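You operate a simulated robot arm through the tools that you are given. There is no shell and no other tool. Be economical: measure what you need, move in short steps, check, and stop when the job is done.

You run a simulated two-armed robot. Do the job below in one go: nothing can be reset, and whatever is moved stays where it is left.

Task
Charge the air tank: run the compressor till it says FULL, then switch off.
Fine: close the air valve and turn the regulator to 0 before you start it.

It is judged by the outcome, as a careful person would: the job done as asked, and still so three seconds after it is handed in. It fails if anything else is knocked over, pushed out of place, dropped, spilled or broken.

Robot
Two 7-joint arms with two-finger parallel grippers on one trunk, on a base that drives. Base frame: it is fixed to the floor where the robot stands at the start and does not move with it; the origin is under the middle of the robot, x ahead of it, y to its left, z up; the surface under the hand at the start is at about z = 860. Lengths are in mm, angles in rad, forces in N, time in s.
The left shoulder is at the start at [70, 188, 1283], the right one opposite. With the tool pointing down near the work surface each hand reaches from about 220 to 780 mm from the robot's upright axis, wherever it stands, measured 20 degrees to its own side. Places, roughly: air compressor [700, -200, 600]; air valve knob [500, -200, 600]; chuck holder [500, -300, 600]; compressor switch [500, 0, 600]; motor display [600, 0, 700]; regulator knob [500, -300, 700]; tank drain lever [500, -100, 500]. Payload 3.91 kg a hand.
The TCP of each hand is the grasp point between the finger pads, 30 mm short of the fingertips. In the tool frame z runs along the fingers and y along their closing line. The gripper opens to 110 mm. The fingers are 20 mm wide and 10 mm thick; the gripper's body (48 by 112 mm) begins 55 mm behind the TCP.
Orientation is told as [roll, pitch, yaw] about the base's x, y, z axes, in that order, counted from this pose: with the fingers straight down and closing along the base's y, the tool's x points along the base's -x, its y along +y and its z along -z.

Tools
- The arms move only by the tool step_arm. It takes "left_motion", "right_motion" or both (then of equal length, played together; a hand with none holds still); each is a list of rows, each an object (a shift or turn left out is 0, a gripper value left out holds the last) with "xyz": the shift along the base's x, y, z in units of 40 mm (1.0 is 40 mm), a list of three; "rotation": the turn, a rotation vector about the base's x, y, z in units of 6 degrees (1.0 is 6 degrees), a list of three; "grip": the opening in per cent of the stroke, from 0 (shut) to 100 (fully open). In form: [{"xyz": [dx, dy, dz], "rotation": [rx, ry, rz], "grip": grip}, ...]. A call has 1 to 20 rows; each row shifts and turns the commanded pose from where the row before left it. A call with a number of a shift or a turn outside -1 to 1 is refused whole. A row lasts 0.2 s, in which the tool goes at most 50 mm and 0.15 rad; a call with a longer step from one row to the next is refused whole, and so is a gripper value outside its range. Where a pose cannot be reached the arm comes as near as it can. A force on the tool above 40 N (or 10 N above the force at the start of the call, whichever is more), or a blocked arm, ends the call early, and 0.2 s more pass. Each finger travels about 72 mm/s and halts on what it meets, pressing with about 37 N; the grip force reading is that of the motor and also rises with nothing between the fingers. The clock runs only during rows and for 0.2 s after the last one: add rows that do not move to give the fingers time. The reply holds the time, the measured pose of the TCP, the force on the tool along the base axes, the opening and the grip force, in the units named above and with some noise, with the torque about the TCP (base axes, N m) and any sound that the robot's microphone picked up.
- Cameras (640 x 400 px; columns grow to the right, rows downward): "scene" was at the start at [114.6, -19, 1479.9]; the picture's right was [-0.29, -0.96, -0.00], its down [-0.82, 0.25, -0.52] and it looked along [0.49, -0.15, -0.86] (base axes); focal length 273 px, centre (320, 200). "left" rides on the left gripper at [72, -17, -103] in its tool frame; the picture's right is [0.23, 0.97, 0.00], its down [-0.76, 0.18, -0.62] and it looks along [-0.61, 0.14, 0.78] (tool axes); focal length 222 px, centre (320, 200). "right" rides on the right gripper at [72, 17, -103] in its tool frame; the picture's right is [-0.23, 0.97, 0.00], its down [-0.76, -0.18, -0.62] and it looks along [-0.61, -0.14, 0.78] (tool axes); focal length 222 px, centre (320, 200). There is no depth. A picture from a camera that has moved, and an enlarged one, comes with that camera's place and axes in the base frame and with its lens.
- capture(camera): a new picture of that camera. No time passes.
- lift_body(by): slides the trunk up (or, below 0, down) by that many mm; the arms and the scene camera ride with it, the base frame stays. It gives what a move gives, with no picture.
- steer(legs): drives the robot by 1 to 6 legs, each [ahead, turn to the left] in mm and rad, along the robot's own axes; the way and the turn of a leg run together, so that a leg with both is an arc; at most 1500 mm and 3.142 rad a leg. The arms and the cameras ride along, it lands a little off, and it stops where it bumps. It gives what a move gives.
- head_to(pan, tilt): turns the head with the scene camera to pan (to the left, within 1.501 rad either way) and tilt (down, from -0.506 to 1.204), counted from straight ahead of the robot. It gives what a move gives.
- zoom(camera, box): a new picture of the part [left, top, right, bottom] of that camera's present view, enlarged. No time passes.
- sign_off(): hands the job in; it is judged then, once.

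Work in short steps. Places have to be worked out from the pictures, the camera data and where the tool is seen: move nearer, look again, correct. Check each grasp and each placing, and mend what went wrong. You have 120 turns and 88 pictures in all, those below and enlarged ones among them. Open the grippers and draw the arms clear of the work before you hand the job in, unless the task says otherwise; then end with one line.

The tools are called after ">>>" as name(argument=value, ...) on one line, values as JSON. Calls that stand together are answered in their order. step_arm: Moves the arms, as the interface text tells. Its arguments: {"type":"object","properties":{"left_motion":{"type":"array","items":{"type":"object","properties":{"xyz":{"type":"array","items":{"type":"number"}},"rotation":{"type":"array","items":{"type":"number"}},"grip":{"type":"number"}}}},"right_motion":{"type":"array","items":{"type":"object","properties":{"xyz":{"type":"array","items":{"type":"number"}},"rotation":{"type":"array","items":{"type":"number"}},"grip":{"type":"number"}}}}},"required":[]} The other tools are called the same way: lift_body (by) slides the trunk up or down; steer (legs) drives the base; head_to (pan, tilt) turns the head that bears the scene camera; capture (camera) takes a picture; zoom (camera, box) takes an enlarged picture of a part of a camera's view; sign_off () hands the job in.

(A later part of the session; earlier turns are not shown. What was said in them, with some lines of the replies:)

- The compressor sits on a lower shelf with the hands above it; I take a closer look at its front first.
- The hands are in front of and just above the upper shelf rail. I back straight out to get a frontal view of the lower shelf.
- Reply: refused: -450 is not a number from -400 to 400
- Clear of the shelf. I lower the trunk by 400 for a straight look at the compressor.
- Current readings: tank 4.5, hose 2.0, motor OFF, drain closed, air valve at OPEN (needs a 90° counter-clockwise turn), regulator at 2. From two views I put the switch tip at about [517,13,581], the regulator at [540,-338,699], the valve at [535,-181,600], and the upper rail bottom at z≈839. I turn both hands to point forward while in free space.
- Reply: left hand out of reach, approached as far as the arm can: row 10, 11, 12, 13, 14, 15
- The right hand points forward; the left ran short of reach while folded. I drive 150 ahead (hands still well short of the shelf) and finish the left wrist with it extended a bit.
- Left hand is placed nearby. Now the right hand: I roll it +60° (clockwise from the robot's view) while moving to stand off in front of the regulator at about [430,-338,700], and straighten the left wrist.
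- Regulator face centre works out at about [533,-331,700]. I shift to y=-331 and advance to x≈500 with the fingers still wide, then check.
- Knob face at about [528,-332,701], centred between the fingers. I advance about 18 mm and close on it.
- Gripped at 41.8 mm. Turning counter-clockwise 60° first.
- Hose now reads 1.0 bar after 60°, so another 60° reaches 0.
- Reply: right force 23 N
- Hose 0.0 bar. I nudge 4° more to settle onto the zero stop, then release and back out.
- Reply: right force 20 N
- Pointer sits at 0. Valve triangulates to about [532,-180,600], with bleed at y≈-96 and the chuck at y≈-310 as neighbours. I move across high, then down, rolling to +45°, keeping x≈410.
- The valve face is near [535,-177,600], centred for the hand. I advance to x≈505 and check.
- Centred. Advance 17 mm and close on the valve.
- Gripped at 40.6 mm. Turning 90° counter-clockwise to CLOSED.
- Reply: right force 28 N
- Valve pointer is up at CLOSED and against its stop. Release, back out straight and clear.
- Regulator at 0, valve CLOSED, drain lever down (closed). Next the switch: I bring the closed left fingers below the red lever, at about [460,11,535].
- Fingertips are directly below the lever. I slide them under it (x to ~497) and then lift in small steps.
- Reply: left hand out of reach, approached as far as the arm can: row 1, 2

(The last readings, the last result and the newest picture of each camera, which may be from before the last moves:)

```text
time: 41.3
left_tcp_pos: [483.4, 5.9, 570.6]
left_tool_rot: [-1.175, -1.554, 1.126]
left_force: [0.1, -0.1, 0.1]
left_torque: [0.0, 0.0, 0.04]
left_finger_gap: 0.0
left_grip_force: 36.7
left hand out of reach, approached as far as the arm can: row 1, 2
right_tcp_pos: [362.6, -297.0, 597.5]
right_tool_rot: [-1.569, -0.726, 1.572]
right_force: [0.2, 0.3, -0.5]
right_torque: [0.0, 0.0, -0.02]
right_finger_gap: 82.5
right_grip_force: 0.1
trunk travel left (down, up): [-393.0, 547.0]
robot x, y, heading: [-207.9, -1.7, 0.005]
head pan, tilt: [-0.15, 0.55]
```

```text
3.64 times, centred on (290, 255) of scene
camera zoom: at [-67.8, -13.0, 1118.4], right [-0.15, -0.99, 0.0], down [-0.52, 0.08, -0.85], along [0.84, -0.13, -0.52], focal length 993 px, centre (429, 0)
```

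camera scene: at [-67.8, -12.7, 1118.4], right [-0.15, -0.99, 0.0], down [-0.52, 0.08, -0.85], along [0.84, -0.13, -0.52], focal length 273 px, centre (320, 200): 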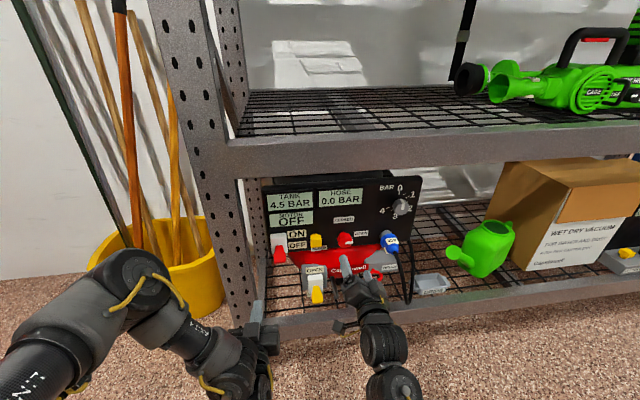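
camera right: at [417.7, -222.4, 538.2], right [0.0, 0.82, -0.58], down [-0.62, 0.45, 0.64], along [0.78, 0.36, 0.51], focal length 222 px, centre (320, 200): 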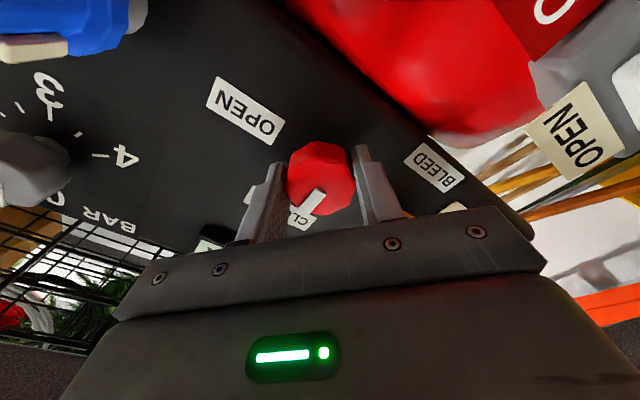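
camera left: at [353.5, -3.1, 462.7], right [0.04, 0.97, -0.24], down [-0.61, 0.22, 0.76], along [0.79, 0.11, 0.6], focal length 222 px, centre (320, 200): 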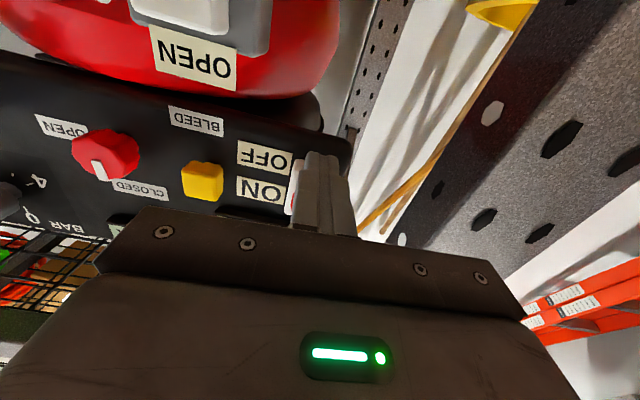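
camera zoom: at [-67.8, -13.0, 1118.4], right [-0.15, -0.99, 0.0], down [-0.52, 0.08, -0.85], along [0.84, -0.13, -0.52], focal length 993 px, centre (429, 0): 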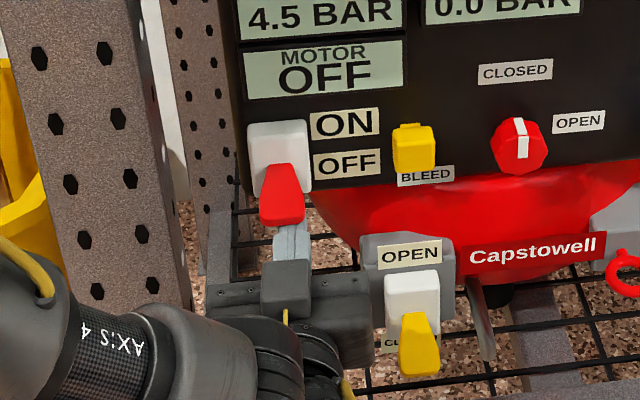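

The left arm is at the end of its reach here. I draw both hands back 90 mm and drive the base 90 mm closer.

>>> step_arm(left_motion=[{"xyz": [-0.8, 0, -0.4]}, {"xyz": [-0.8, 0, -0.4]}, {"xyz": [-0.8, 0, 0]}, {}], right_motion=[{"xyz": [-0.8, 0, 0]}, {"xyz": [-0.8, 0, 0]}, {"xyz": [-0.8, 0, 0]}, {}])

>>> steer(legs=[[90, 0]])

>>> capture(camera="scene")

```text
time: 42.3
left_tcp_pos: [385.5, 7.7, 536.4]
left_tool_rot: [-1.154, -1.553, 1.108]
left_force: [0.1, 0.8, 0.0]
left_torque: [0.02, 0.04, 0.01]
left_finger_gap: 0.1
left_grip_force: 36.8
right_tcp_pos: [263.9, -296.5, 597.7]
right_tool_rot: [-1.573, -0.723, 1.57]
right_force: [-0.3, 0.0, 0.1]
right_torque: [0.03, 0.03, -0.01]
right_finger_gap: 82.6
right_grip_force: 0.1
trunk travel left (down, up): [-393.0, 547.0]
robot x, y, heading: [-205.5, 0.6, -0.003]
head pan, tilt: [-0.15, 0.55]
```

```text
time: 43.4
left_tcp_pos: [476.3, 7.5, 536.2]
left_tool_rot: [-1.095, -1.553, 1.053]
left_force: [0.9, 0.6, 0.8]
left_torque: [-0.01, -0.01, -0.01]
left_finger_gap: 0.1
left_grip_force: 36.7
right_tcp_pos: [354.5, -296.4, 597.1]
right_tool_rot: [-1.572, -0.725, 1.572]
right_force: [0.1, 0.1, -1.0]
right_torque: [0.01, -0.02, -0.01]
right_finger_gap: 82.6
right_grip_force: 0.2
trunk travel left (down, up): [-393.0, 547.0]
robot x, y, heading: [-115.3, 5.3, -0.001]
head pan, tilt: [-0.15, 0.55]
```

```text
53 pictures are left
camera scene: at [22.7, -11.8, 1118.2], right [-0.15, -0.99, 0.0], down [-0.52, 0.08, -0.85], along [0.84, -0.13, -0.52], focal length 273 px, centre (320, 200)
```

scene: 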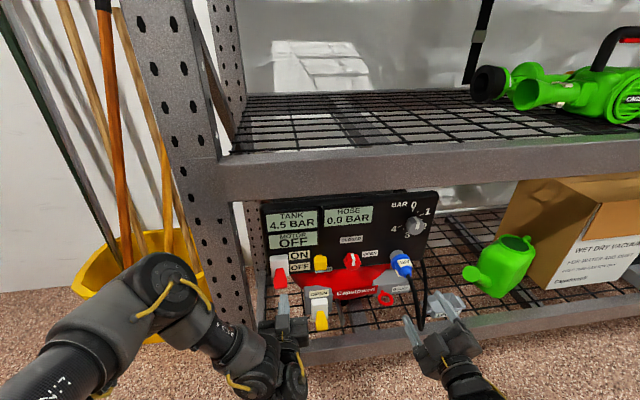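

Display and lever remain visible. Slide under the lever and lift to just short of contact.

>>> step_arm(left_motion=[{"xyz": [0.25, 0.12, 0]}, {"xyz": [0.25, 0, 0]}, {"xyz": [0, 0, 0.25]}, {"xyz": [0, 0, 0.25]}, {}])

>>> zoom(camera="scene", box=[240, 200, 340, 310])

```text
time: 44.6
left_tcp_pos: [497.0, 12.4, 556.8]
left_tool_rot: [-1.151, -1.553, 1.105]
left_force: [-0.2, 0.7, -0.8]
left_torque: [0.01, 0.0, -0.01]
left_finger_gap: 0.0
left_grip_force: 36.8
right_tcp_pos: [353.5, -298.2, 597.0]
right_tool_rot: [-1.571, -0.725, 1.576]
right_force: [0.0, -1.2, -1.0]
right_torque: [0.0, 0.0, 0.02]
right_finger_gap: 82.5
right_grip_force: 0.0
trunk travel left (down, up): [-393.0, 547.0]
robot x, y, heading: [-115.4, 3.1, -0.005]
head pan, tilt: [-0.15, 0.55]
```

```text
3.64 times, centred on (290, 255) of scene
camera zoom: at [21.8, -12.1, 1118.4], right [-0.15, -0.99, 0.0], down [-0.52, 0.08, -0.85], along [0.84, -0.13, -0.52], focal length 993 px, centre (429, 0)
```

zoom: 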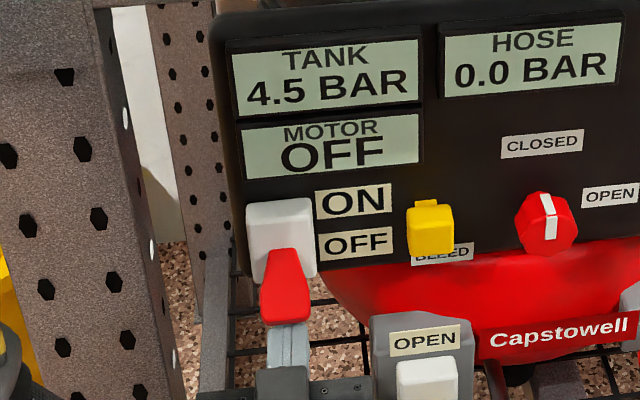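

Aligned. Lift the lever.

>>> step_arm(left_motion=[{"xyz": [0, 0, 0.3]}, {"xyz": [0, 0, 0.3]}, {"xyz": [0, 0, 0.3]}, {"xyz": [0, 0, 0.3]}])

>>> zoom(camera="scene", box=[240, 190, 360, 310])

```text
time: 45.6
left_tcp_pos: [490.4, 12.3, 595.3]
left_tool_rot: [-0.295, -1.538, 0.24]
left_force: [-3.6, 1.4, -12.9]
left_torque: [-0.1, 0.34, -0.04]
left_finger_gap: 0.0
left_grip_force: 37.1
right_tcp_pos: [354.2, -296.7, 596.2]
right_tool_rot: [-1.571, -0.724, 1.576]
right_force: [0.0, 0.8, 0.0]
right_torque: [-0.01, -0.01, 0.01]
right_finger_gap: 82.5
right_grip_force: 0.1
trunk travel left (down, up): [-393.0, 547.0]
robot x, y, heading: [-115.7, 0.2, -0.004]
head pan, tilt: [-0.15, 0.55]
stopped in row 4 (left hand): the force on the tool passed its limit at 44 N (the readings are from after the stop); the commanded pose is now the measured one
```

```text
3.33 times, centred on (300, 250) of scene
camera zoom: at [22.1, -11.9, 1118.3], right [-0.15, -0.99, 0.0], down [-0.52, 0.08, -0.85], along [0.84, -0.13, -0.52], focal length 910 px, centre (387, 33)
```

zoom: 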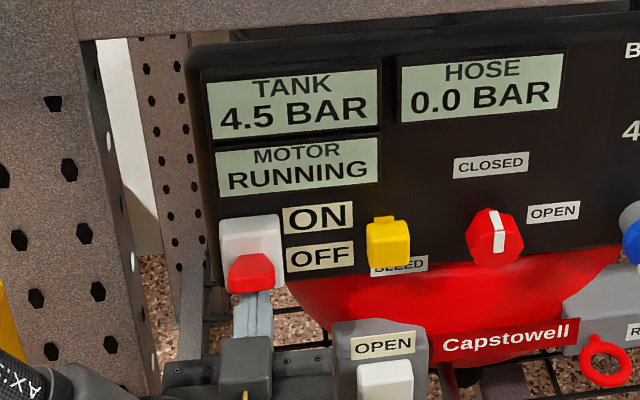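

Motor RUNNING. I back off and raise the fingers above the lever, ready to push it down, watching the display.

>>> step_arm(left_motion=[{"xyz": [0, 0, -0.15]}, {"xyz": [-1, 0, 0]}, {"xyz": [-1, 0, 0.3]}, {"xyz": [0, 0, 0.9]}, {"xyz": [0, 0, 0.9]}])

>>> zoom(camera="scene", box=[240, 190, 360, 310])

```text
time: 46.8
left_tcp_pos: [410.6, 11.7, 676.2]
left_tool_rot: [-0.416, -1.545, 0.361]
left_force: [0.1, 1.0, 0.3]
left_torque: [-0.01, 0.01, 0.04]
left_finger_gap: 0.0
left_grip_force: 37.2
right_tcp_pos: [353.9, -297.4, 597.0]
right_tool_rot: [-1.572, -0.724, 1.574]
right_force: [0.6, -0.1, -0.4]
right_torque: [-0.01, 0.0, 0.0]
right_finger_gap: 82.4
right_grip_force: 0.0
trunk travel left (down, up): [-393.0, 547.0]
robot x, y, heading: [-119.9, 1.3, 0.002]
head pan, tilt: [-0.15, 0.55]
```

```text
3.33 times, centred on (300, 250) of scene
camera zoom: at [21.6, -11.8, 1118.4], right [-0.15, -0.99, 0.0], down [-0.52, 0.08, -0.85], along [0.84, -0.13, -0.52], focal length 910 px, centre (387, 33)
```

zoom: 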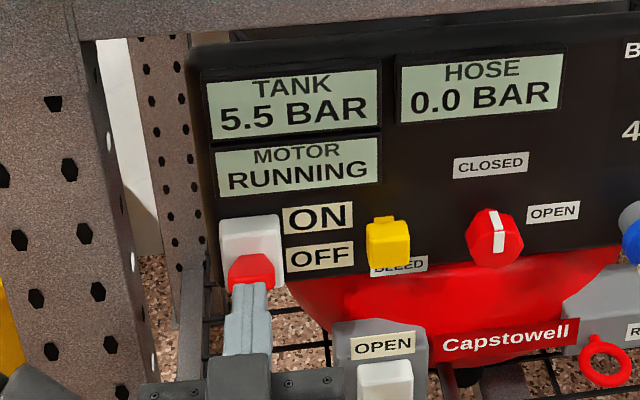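

5.5 bar and rising about 0.8/s; lever stays up. I move the fingers in over the lever meanwhile.

>>> step_arm(left_motion=[{"xyz": [0.7, 0, 0]}, {"xyz": [0.7, 0, 0]}, {"xyz": [0.65, 0, 0]}])

>>> zoom(camera="scene", box=[240, 190, 360, 310])

```text
time: 47.6
left_tcp_pos: [495.6, 11.1, 674.5]
left_tool_rot: [-0.42, -1.545, 0.368]
left_force: [-0.1, -0.2, -0.4]
left_torque: [-0.02, 0.02, 0.0]
left_finger_gap: 0.3
left_grip_force: 36.9
right_tcp_pos: [352.8, -297.2, 597.1]
right_tool_rot: [-1.57, -0.725, 1.574]
right_force: [-0.3, 0.1, -0.8]
right_torque: [-0.01, 0.01, -0.05]
right_finger_gap: 82.6
right_grip_force: 0.0
trunk travel left (down, up): [-393.0, 547.0]
robot x, y, heading: [-115.0, 1.6, -0.006]
head pan, tilt: [-0.15, 0.55]
```

```text
3.33 times, centred on (300, 250) of scene
camera zoom: at [21.8, -12.1, 1118.4], right [-0.15, -0.99, 0.0], down [-0.52, 0.08, -0.85], along [0.84, -0.13, -0.52], focal length 910 px, centre (387, 33)
```

zoom: 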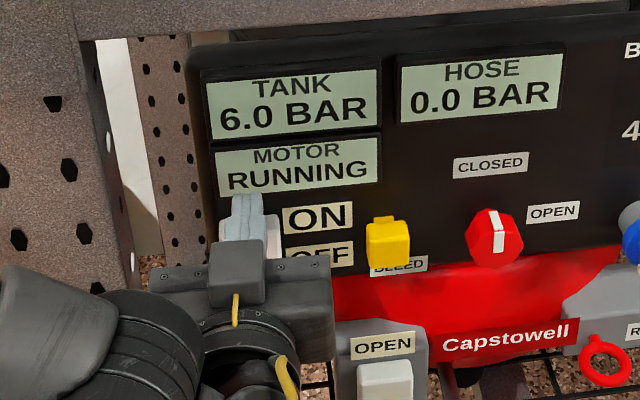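

6.0 bar, still RUNNING; hand is in place. I wait about 1 s.

>>> step_arm(left_motion=[{}, {}, {}, {}])

>>> zoom(camera="scene", box=[240, 190, 360, 310])

```text
time: 48.6
left_tcp_pos: [494.3, 12.1, 674.5]
left_tool_rot: [-0.412, -1.542, 0.357]
left_force: [-0.6, -0.2, -0.1]
left_torque: [0.03, 0.0, 0.01]
left_finger_gap: 0.3
left_grip_force: 37.1
right_tcp_pos: [353.9, -296.6, 596.7]
right_tool_rot: [-1.571, -0.723, 1.575]
right_force: [-0.1, -0.3, -0.5]
right_torque: [-0.04, 0.0, 0.0]
right_finger_gap: 82.5
right_grip_force: 0.1
trunk travel left (down, up): [-393.0, 547.0]
robot x, y, heading: [-114.6, 1.0, -0.003]
head pan, tilt: [-0.15, 0.55]
```

```text
3.33 times, centred on (300, 250) of scene
camera zoom: at [21.7, -12.1, 1118.4], right [-0.15, -0.99, 0.0], down [-0.52, 0.08, -0.85], along [0.84, -0.13, -0.52], focal length 910 px, centre (387, 33)
```

zoom: 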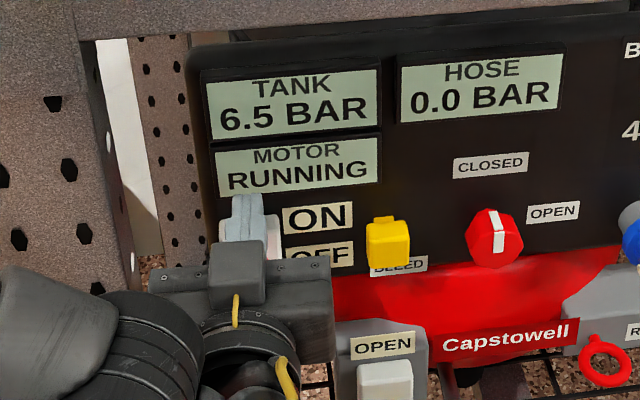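

6.5 bar. Another second.

>>> step_arm(left_motion=[{}, {}, {}, {}])

>>> zoom(camera="scene", box=[240, 190, 360, 310])

```text
time: 49.6
left_tcp_pos: [495.6, 12.6, 674.5]
left_tool_rot: [-0.411, -1.542, 0.358]
left_force: [0.3, 1.1, -0.4]
left_torque: [-0.02, -0.02, 0.0]
left_finger_gap: 0.0
left_grip_force: 36.8
right_tcp_pos: [353.5, -296.6, 597.2]
right_tool_rot: [-1.57, -0.722, 1.575]
right_force: [-0.5, 0.9, 0.8]
right_torque: [0.01, 0.01, 0.04]
right_finger_gap: 82.7
right_grip_force: 0.2
trunk travel left (down, up): [-393.0, 547.0]
robot x, y, heading: [-121.4, -0.9, -0.005]
head pan, tilt: [-0.15, 0.55]
```

```text
3.33 times, centred on (300, 250) of scene
camera zoom: at [21.7, -12.1, 1118.4], right [-0.15, -0.99, 0.0], down [-0.52, 0.08, -0.85], along [0.84, -0.13, -0.52], focal length 910 px, centre (387, 33)
```

zoom: 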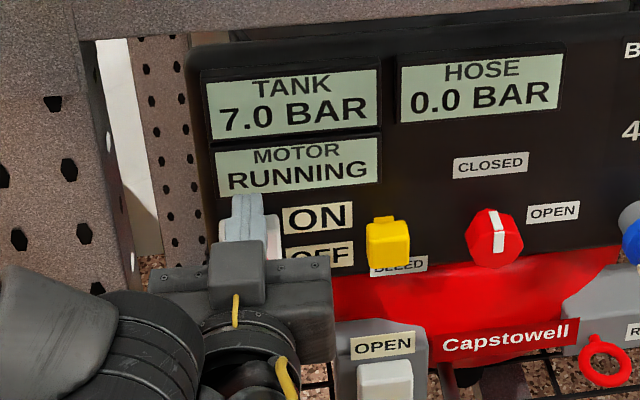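

7.0 bar, still RUNNING. Another second.

>>> step_arm(left_motion=[{}, {}, {}, {}])

>>> zoom(camera="scene", box=[240, 190, 360, 310])

```text
time: 50.6
left_tcp_pos: [495.6, 10.8, 676.0]
left_tool_rot: [-0.413, -1.544, 0.359]
left_force: [0.4, -0.1, -1.1]
left_torque: [0.0, -0.01, -0.02]
left_finger_gap: 0.0
left_grip_force: 37.1
right_tcp_pos: [354.1, -297.2, 597.2]
right_tool_rot: [-1.571, -0.725, 1.574]
right_force: [-0.2, -0.5, -0.2]
right_torque: [0.01, -0.01, -0.02]
right_finger_gap: 82.4
right_grip_force: 0.1
trunk travel left (down, up): [-393.0, 547.0]
robot x, y, heading: [-116.9, 2.8, -0.006]
head pan, tilt: [-0.15, 0.55]
```

```text
3.33 times, centred on (300, 250) of scene
camera zoom: at [21.7, -12.1, 1118.4], right [-0.15, -0.99, 0.0], down [-0.52, 0.08, -0.85], along [0.84, -0.13, -0.52], focal length 910 px, centre (387, 33)
```

zoom: 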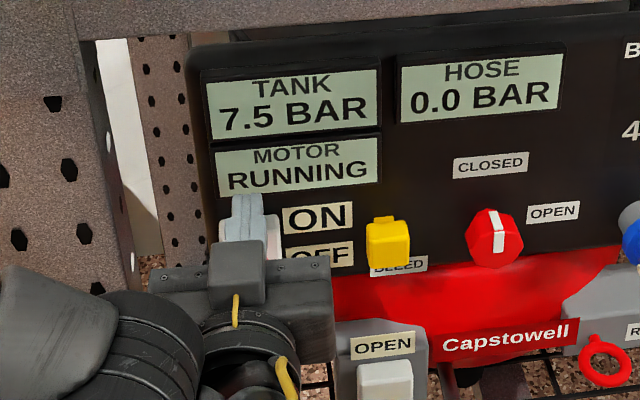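

7.5 bar. I wait another second.

>>> step_arm(left_motion=[{}, {}, {}, {}])

>>> zoom(camera="scene", box=[240, 190, 360, 310])

```text
time: 51.6
left_tcp_pos: [495.0, 11.3, 674.9]
left_tool_rot: [-0.413, -1.545, 0.359]
left_force: [1.1, -0.2, 0.2]
left_torque: [-0.03, -0.02, -0.02]
left_finger_gap: 0.0
left_grip_force: 37.1
right_tcp_pos: [353.2, -296.8, 596.9]
right_tool_rot: [-1.571, -0.724, 1.576]
right_force: [-0.3, 0.3, -1.0]
right_torque: [-0.04, -0.01, 0.01]
right_finger_gap: 82.6
right_grip_force: 0.0
trunk travel left (down, up): [-393.0, 547.0]
robot x, y, heading: [-118.9, 0.3, -0.002]
head pan, tilt: [-0.15, 0.55]
```

```text
3.33 times, centred on (300, 250) of scene
camera zoom: at [21.7, -12.1, 1118.4], right [-0.15, -0.99, 0.0], down [-0.52, 0.08, -0.85], along [0.84, -0.13, -0.52], focal length 910 px, centre (387, 33)
```

zoom: 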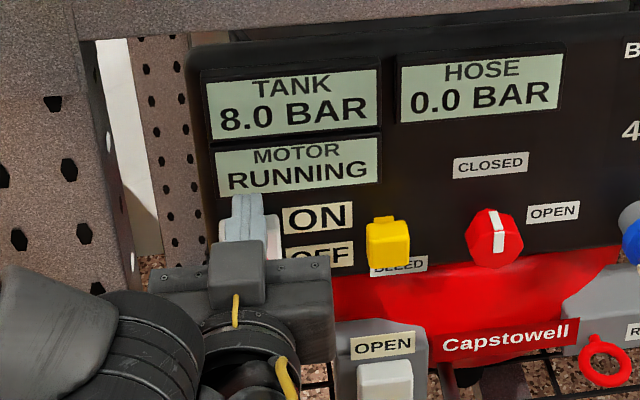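

8.0 bar and still RUNNING. I check again shortly.

>>> step_arm(left_motion=[{}, {}])

>>> zoom(camera="scene", box=[240, 190, 360, 310])

```text
time: 52.2
left_tcp_pos: [495.2, 10.6, 674.2]
left_tool_rot: [-0.414, -1.545, 0.358]
left_force: [-1.0, 0.0, -0.3]
left_torque: [0.05, -0.01, -0.03]
left_finger_gap: 0.2
left_grip_force: 36.4
right_tcp_pos: [354.3, -296.3, 596.9]
right_tool_rot: [-1.571, -0.725, 1.575]
right_force: [1.0, 0.2, 0.1]
right_torque: [-0.04, 0.0, -0.01]
right_finger_gap: 82.4
right_grip_force: 0.1
trunk travel left (down, up): [-393.0, 547.0]
robot x, y, heading: [-111.8, 1.8, -0.001]
head pan, tilt: [-0.15, 0.55]
```

```text
3.33 times, centred on (300, 250) of scene
camera zoom: at [21.7, -12.1, 1118.4], right [-0.15, -0.99, 0.0], down [-0.52, 0.08, -0.85], along [0.84, -0.13, -0.52], focal length 910 px, centre (387, 33)
```

zoom: 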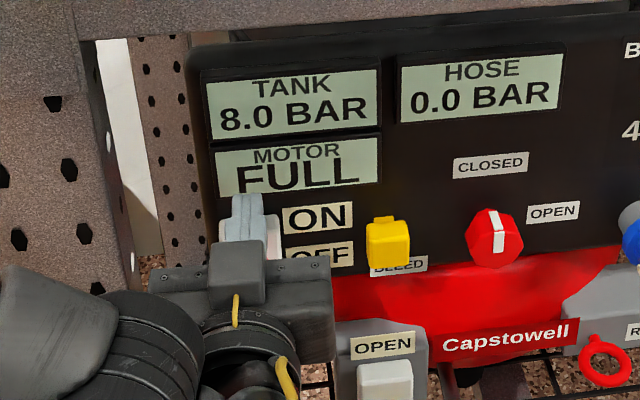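

FULL at 8.0 bar. I push the lever down now.

>>> step_arm(left_motion=[{"xyz": [0, 0, -0.3]}, {"xyz": [0, 0, -0.3]}, {"xyz": [0, 0, -0.3]}, {"xyz": [0, 0, -0.3]}, {"xyz": [0, 0, -0.3]}, {"xyz": [0, 0, -0.3]}])

>>> zoom(camera="scene", box=[240, 190, 360, 310])

```text
time: 53.6
left_tcp_pos: [495.3, 10.8, 608.4]
left_tool_rot: [-0.753, -1.553, 0.703]
left_force: [-3.5, 0.0, 27.1]
left_torque: [0.11, -0.78, -0.15]
left_finger_gap: 0.3
left_grip_force: 36.8
right_tcp_pos: [351.9, -296.0, 599.3]
right_tool_rot: [-1.575, -0.723, 1.575]
right_force: [-1.1, -0.9, -1.3]
right_torque: [0.03, -0.01, -0.01]
right_finger_gap: 82.7
right_grip_force: 0.1
trunk travel left (down, up): [-393.0, 547.0]
robot x, y, heading: [-114.1, -0.6, -0.001]
head pan, tilt: [-0.15, 0.55]
```

```text
3.33 times, centred on (300, 250) of scene
camera zoom: at [18.3, -12.1, 1119.5], right [-0.15, -0.99, 0.0], down [-0.51, 0.08, -0.85], along [0.84, -0.13, -0.52], focal length 910 px, centre (387, 33)
```

zoom: 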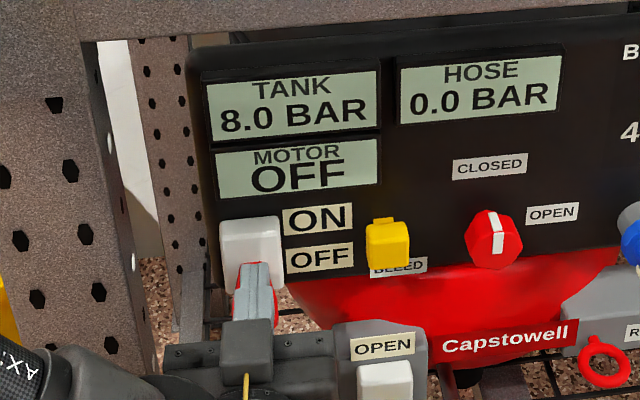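

Motor OFF, lever down. I ease up 10 mm, withdraw both hands, and open the left gripper when clear.

>>> step_arm(left_motion=[{"xyz": [0, 0, 0.3]}, {"xyz": [-1, 0, 0]}, {"xyz": [-1, 0, 0]}, {"xyz": [-1, 0, 0], "grip": 60}, {"xyz": [-1, 0, 0]}, {"xyz": [0, 0, 0]}, {}], right_motion=[{}, {"xyz": [-1, 0, 0]}, {"xyz": [-1, 0, 0]}, {}, {}, {}, {}])

>>> zoom(camera="scene", box=[240, 180, 460, 320])

>>> capture(camera="scene")

```text
time: 55.2
left_tcp_pos: [403.0, 12.8, 614.6]
left_tool_rot: [-0.412, -1.542, 0.359]
left_force: [0.3, 1.4, 0.4]
left_torque: [-0.02, 0.01, 0.0]
left_finger_gap: 66.1
left_grip_force: 0.0
left hand out of reach, approached as far as the arm can: row 4, 5
right_tcp_pos: [272.9, -295.5, 598.9]
right_tool_rot: [-1.572, -0.725, 1.574]
right_force: [0.2, -0.8, -0.1]
right_torque: [0.03, -0.03, -0.02]
right_finger_gap: 82.4
right_grip_force: 0.0
trunk travel left (down, up): [-393.0, 547.0]
robot x, y, heading: [-119.2, 0.8, -0.007]
head pan, tilt: [-0.15, 0.55]
```

```text
2.86 times, centred on (350, 250) of scene
camera zoom: at [21.7, -12.1, 1118.4], right [-0.15, -0.99, 0.0], down [-0.52, 0.08, -0.85], along [0.84, -0.13, -0.52], focal length 780 px, centre (234, 57)
```

zoom: 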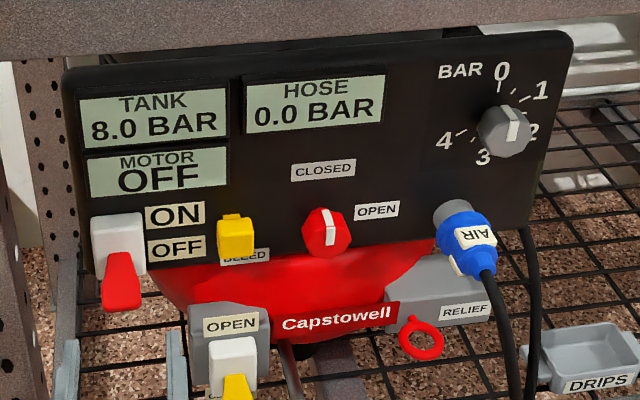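

```text
41 pictures are left
camera scene: at [21.7, -12.1, 1118.4], right [-0.15, -0.99, 0.0], down [-0.52, 0.08, -0.85], along [0.84, -0.13, -0.52], focal length 273 px, centre (320, 200)
```

scene: 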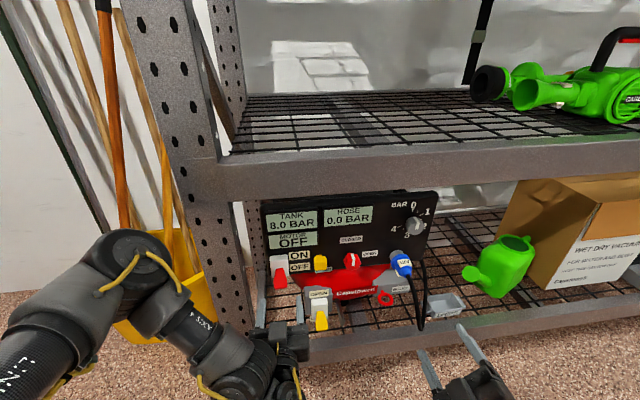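

Tank 8.0, hose 0.0, motor OFF, valve closed, regulator 0, all else in place. I back the base away to be fully clear, check once and hand in.

>>> steer(legs=[[-180, 0]])

>>> zoom(camera="scene", box=[220, 130, 460, 290])

```text
time: 56.7
left_tcp_pos: [223.4, 12.1, 615.3]
left_tool_rot: [-0.424, -1.544, 0.368]
left_force: [0.2, 0.1, -0.3]
left_torque: [0.03, 0.01, 0.01]
left_finger_gap: 66.1
left_grip_force: 0.1
right_tcp_pos: [92.7, -295.1, 598.7]
right_tool_rot: [-1.574, -0.724, 1.572]
right_force: [0.2, -0.2, -1.0]
right_torque: [0.02, -0.02, -0.01]
right_finger_gap: 82.5
right_grip_force: 0.1
trunk travel left (down, up): [-393.0, 547.0]
robot x, y, heading: [-295.7, 1.3, -0.001]
head pan, tilt: [-0.15, 0.55]
```

```text
2.50 times, centred on (340, 210) of scene
camera zoom: at [-159.1, -11.6, 1118.5], right [-0.15, -0.99, 0.0], down [-0.52, 0.08, -0.85], along [0.84, -0.13, -0.52], focal length 683 px, centre (270, 175)
```

zoom: 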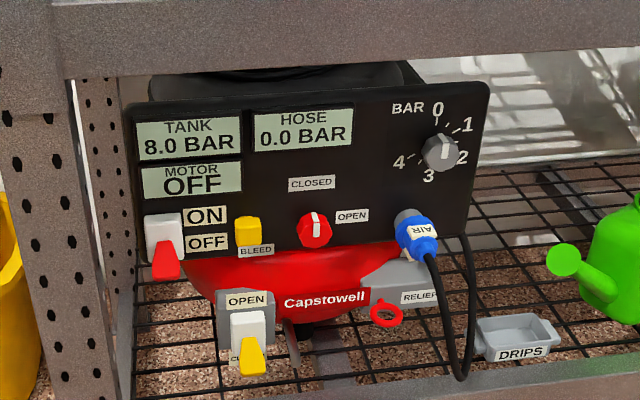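

The panel still reads tank 8.0 bar, hose 0.0 and motor OFF, and the robot is clear, so I hand the job in.

>>> sign_off()

```text
The job is handed in.
```

The tank is charged: with the regulator at 0 and the air valve closed first, the compressor ran until it read FULL at 8.0 bar, and I then switched it off.
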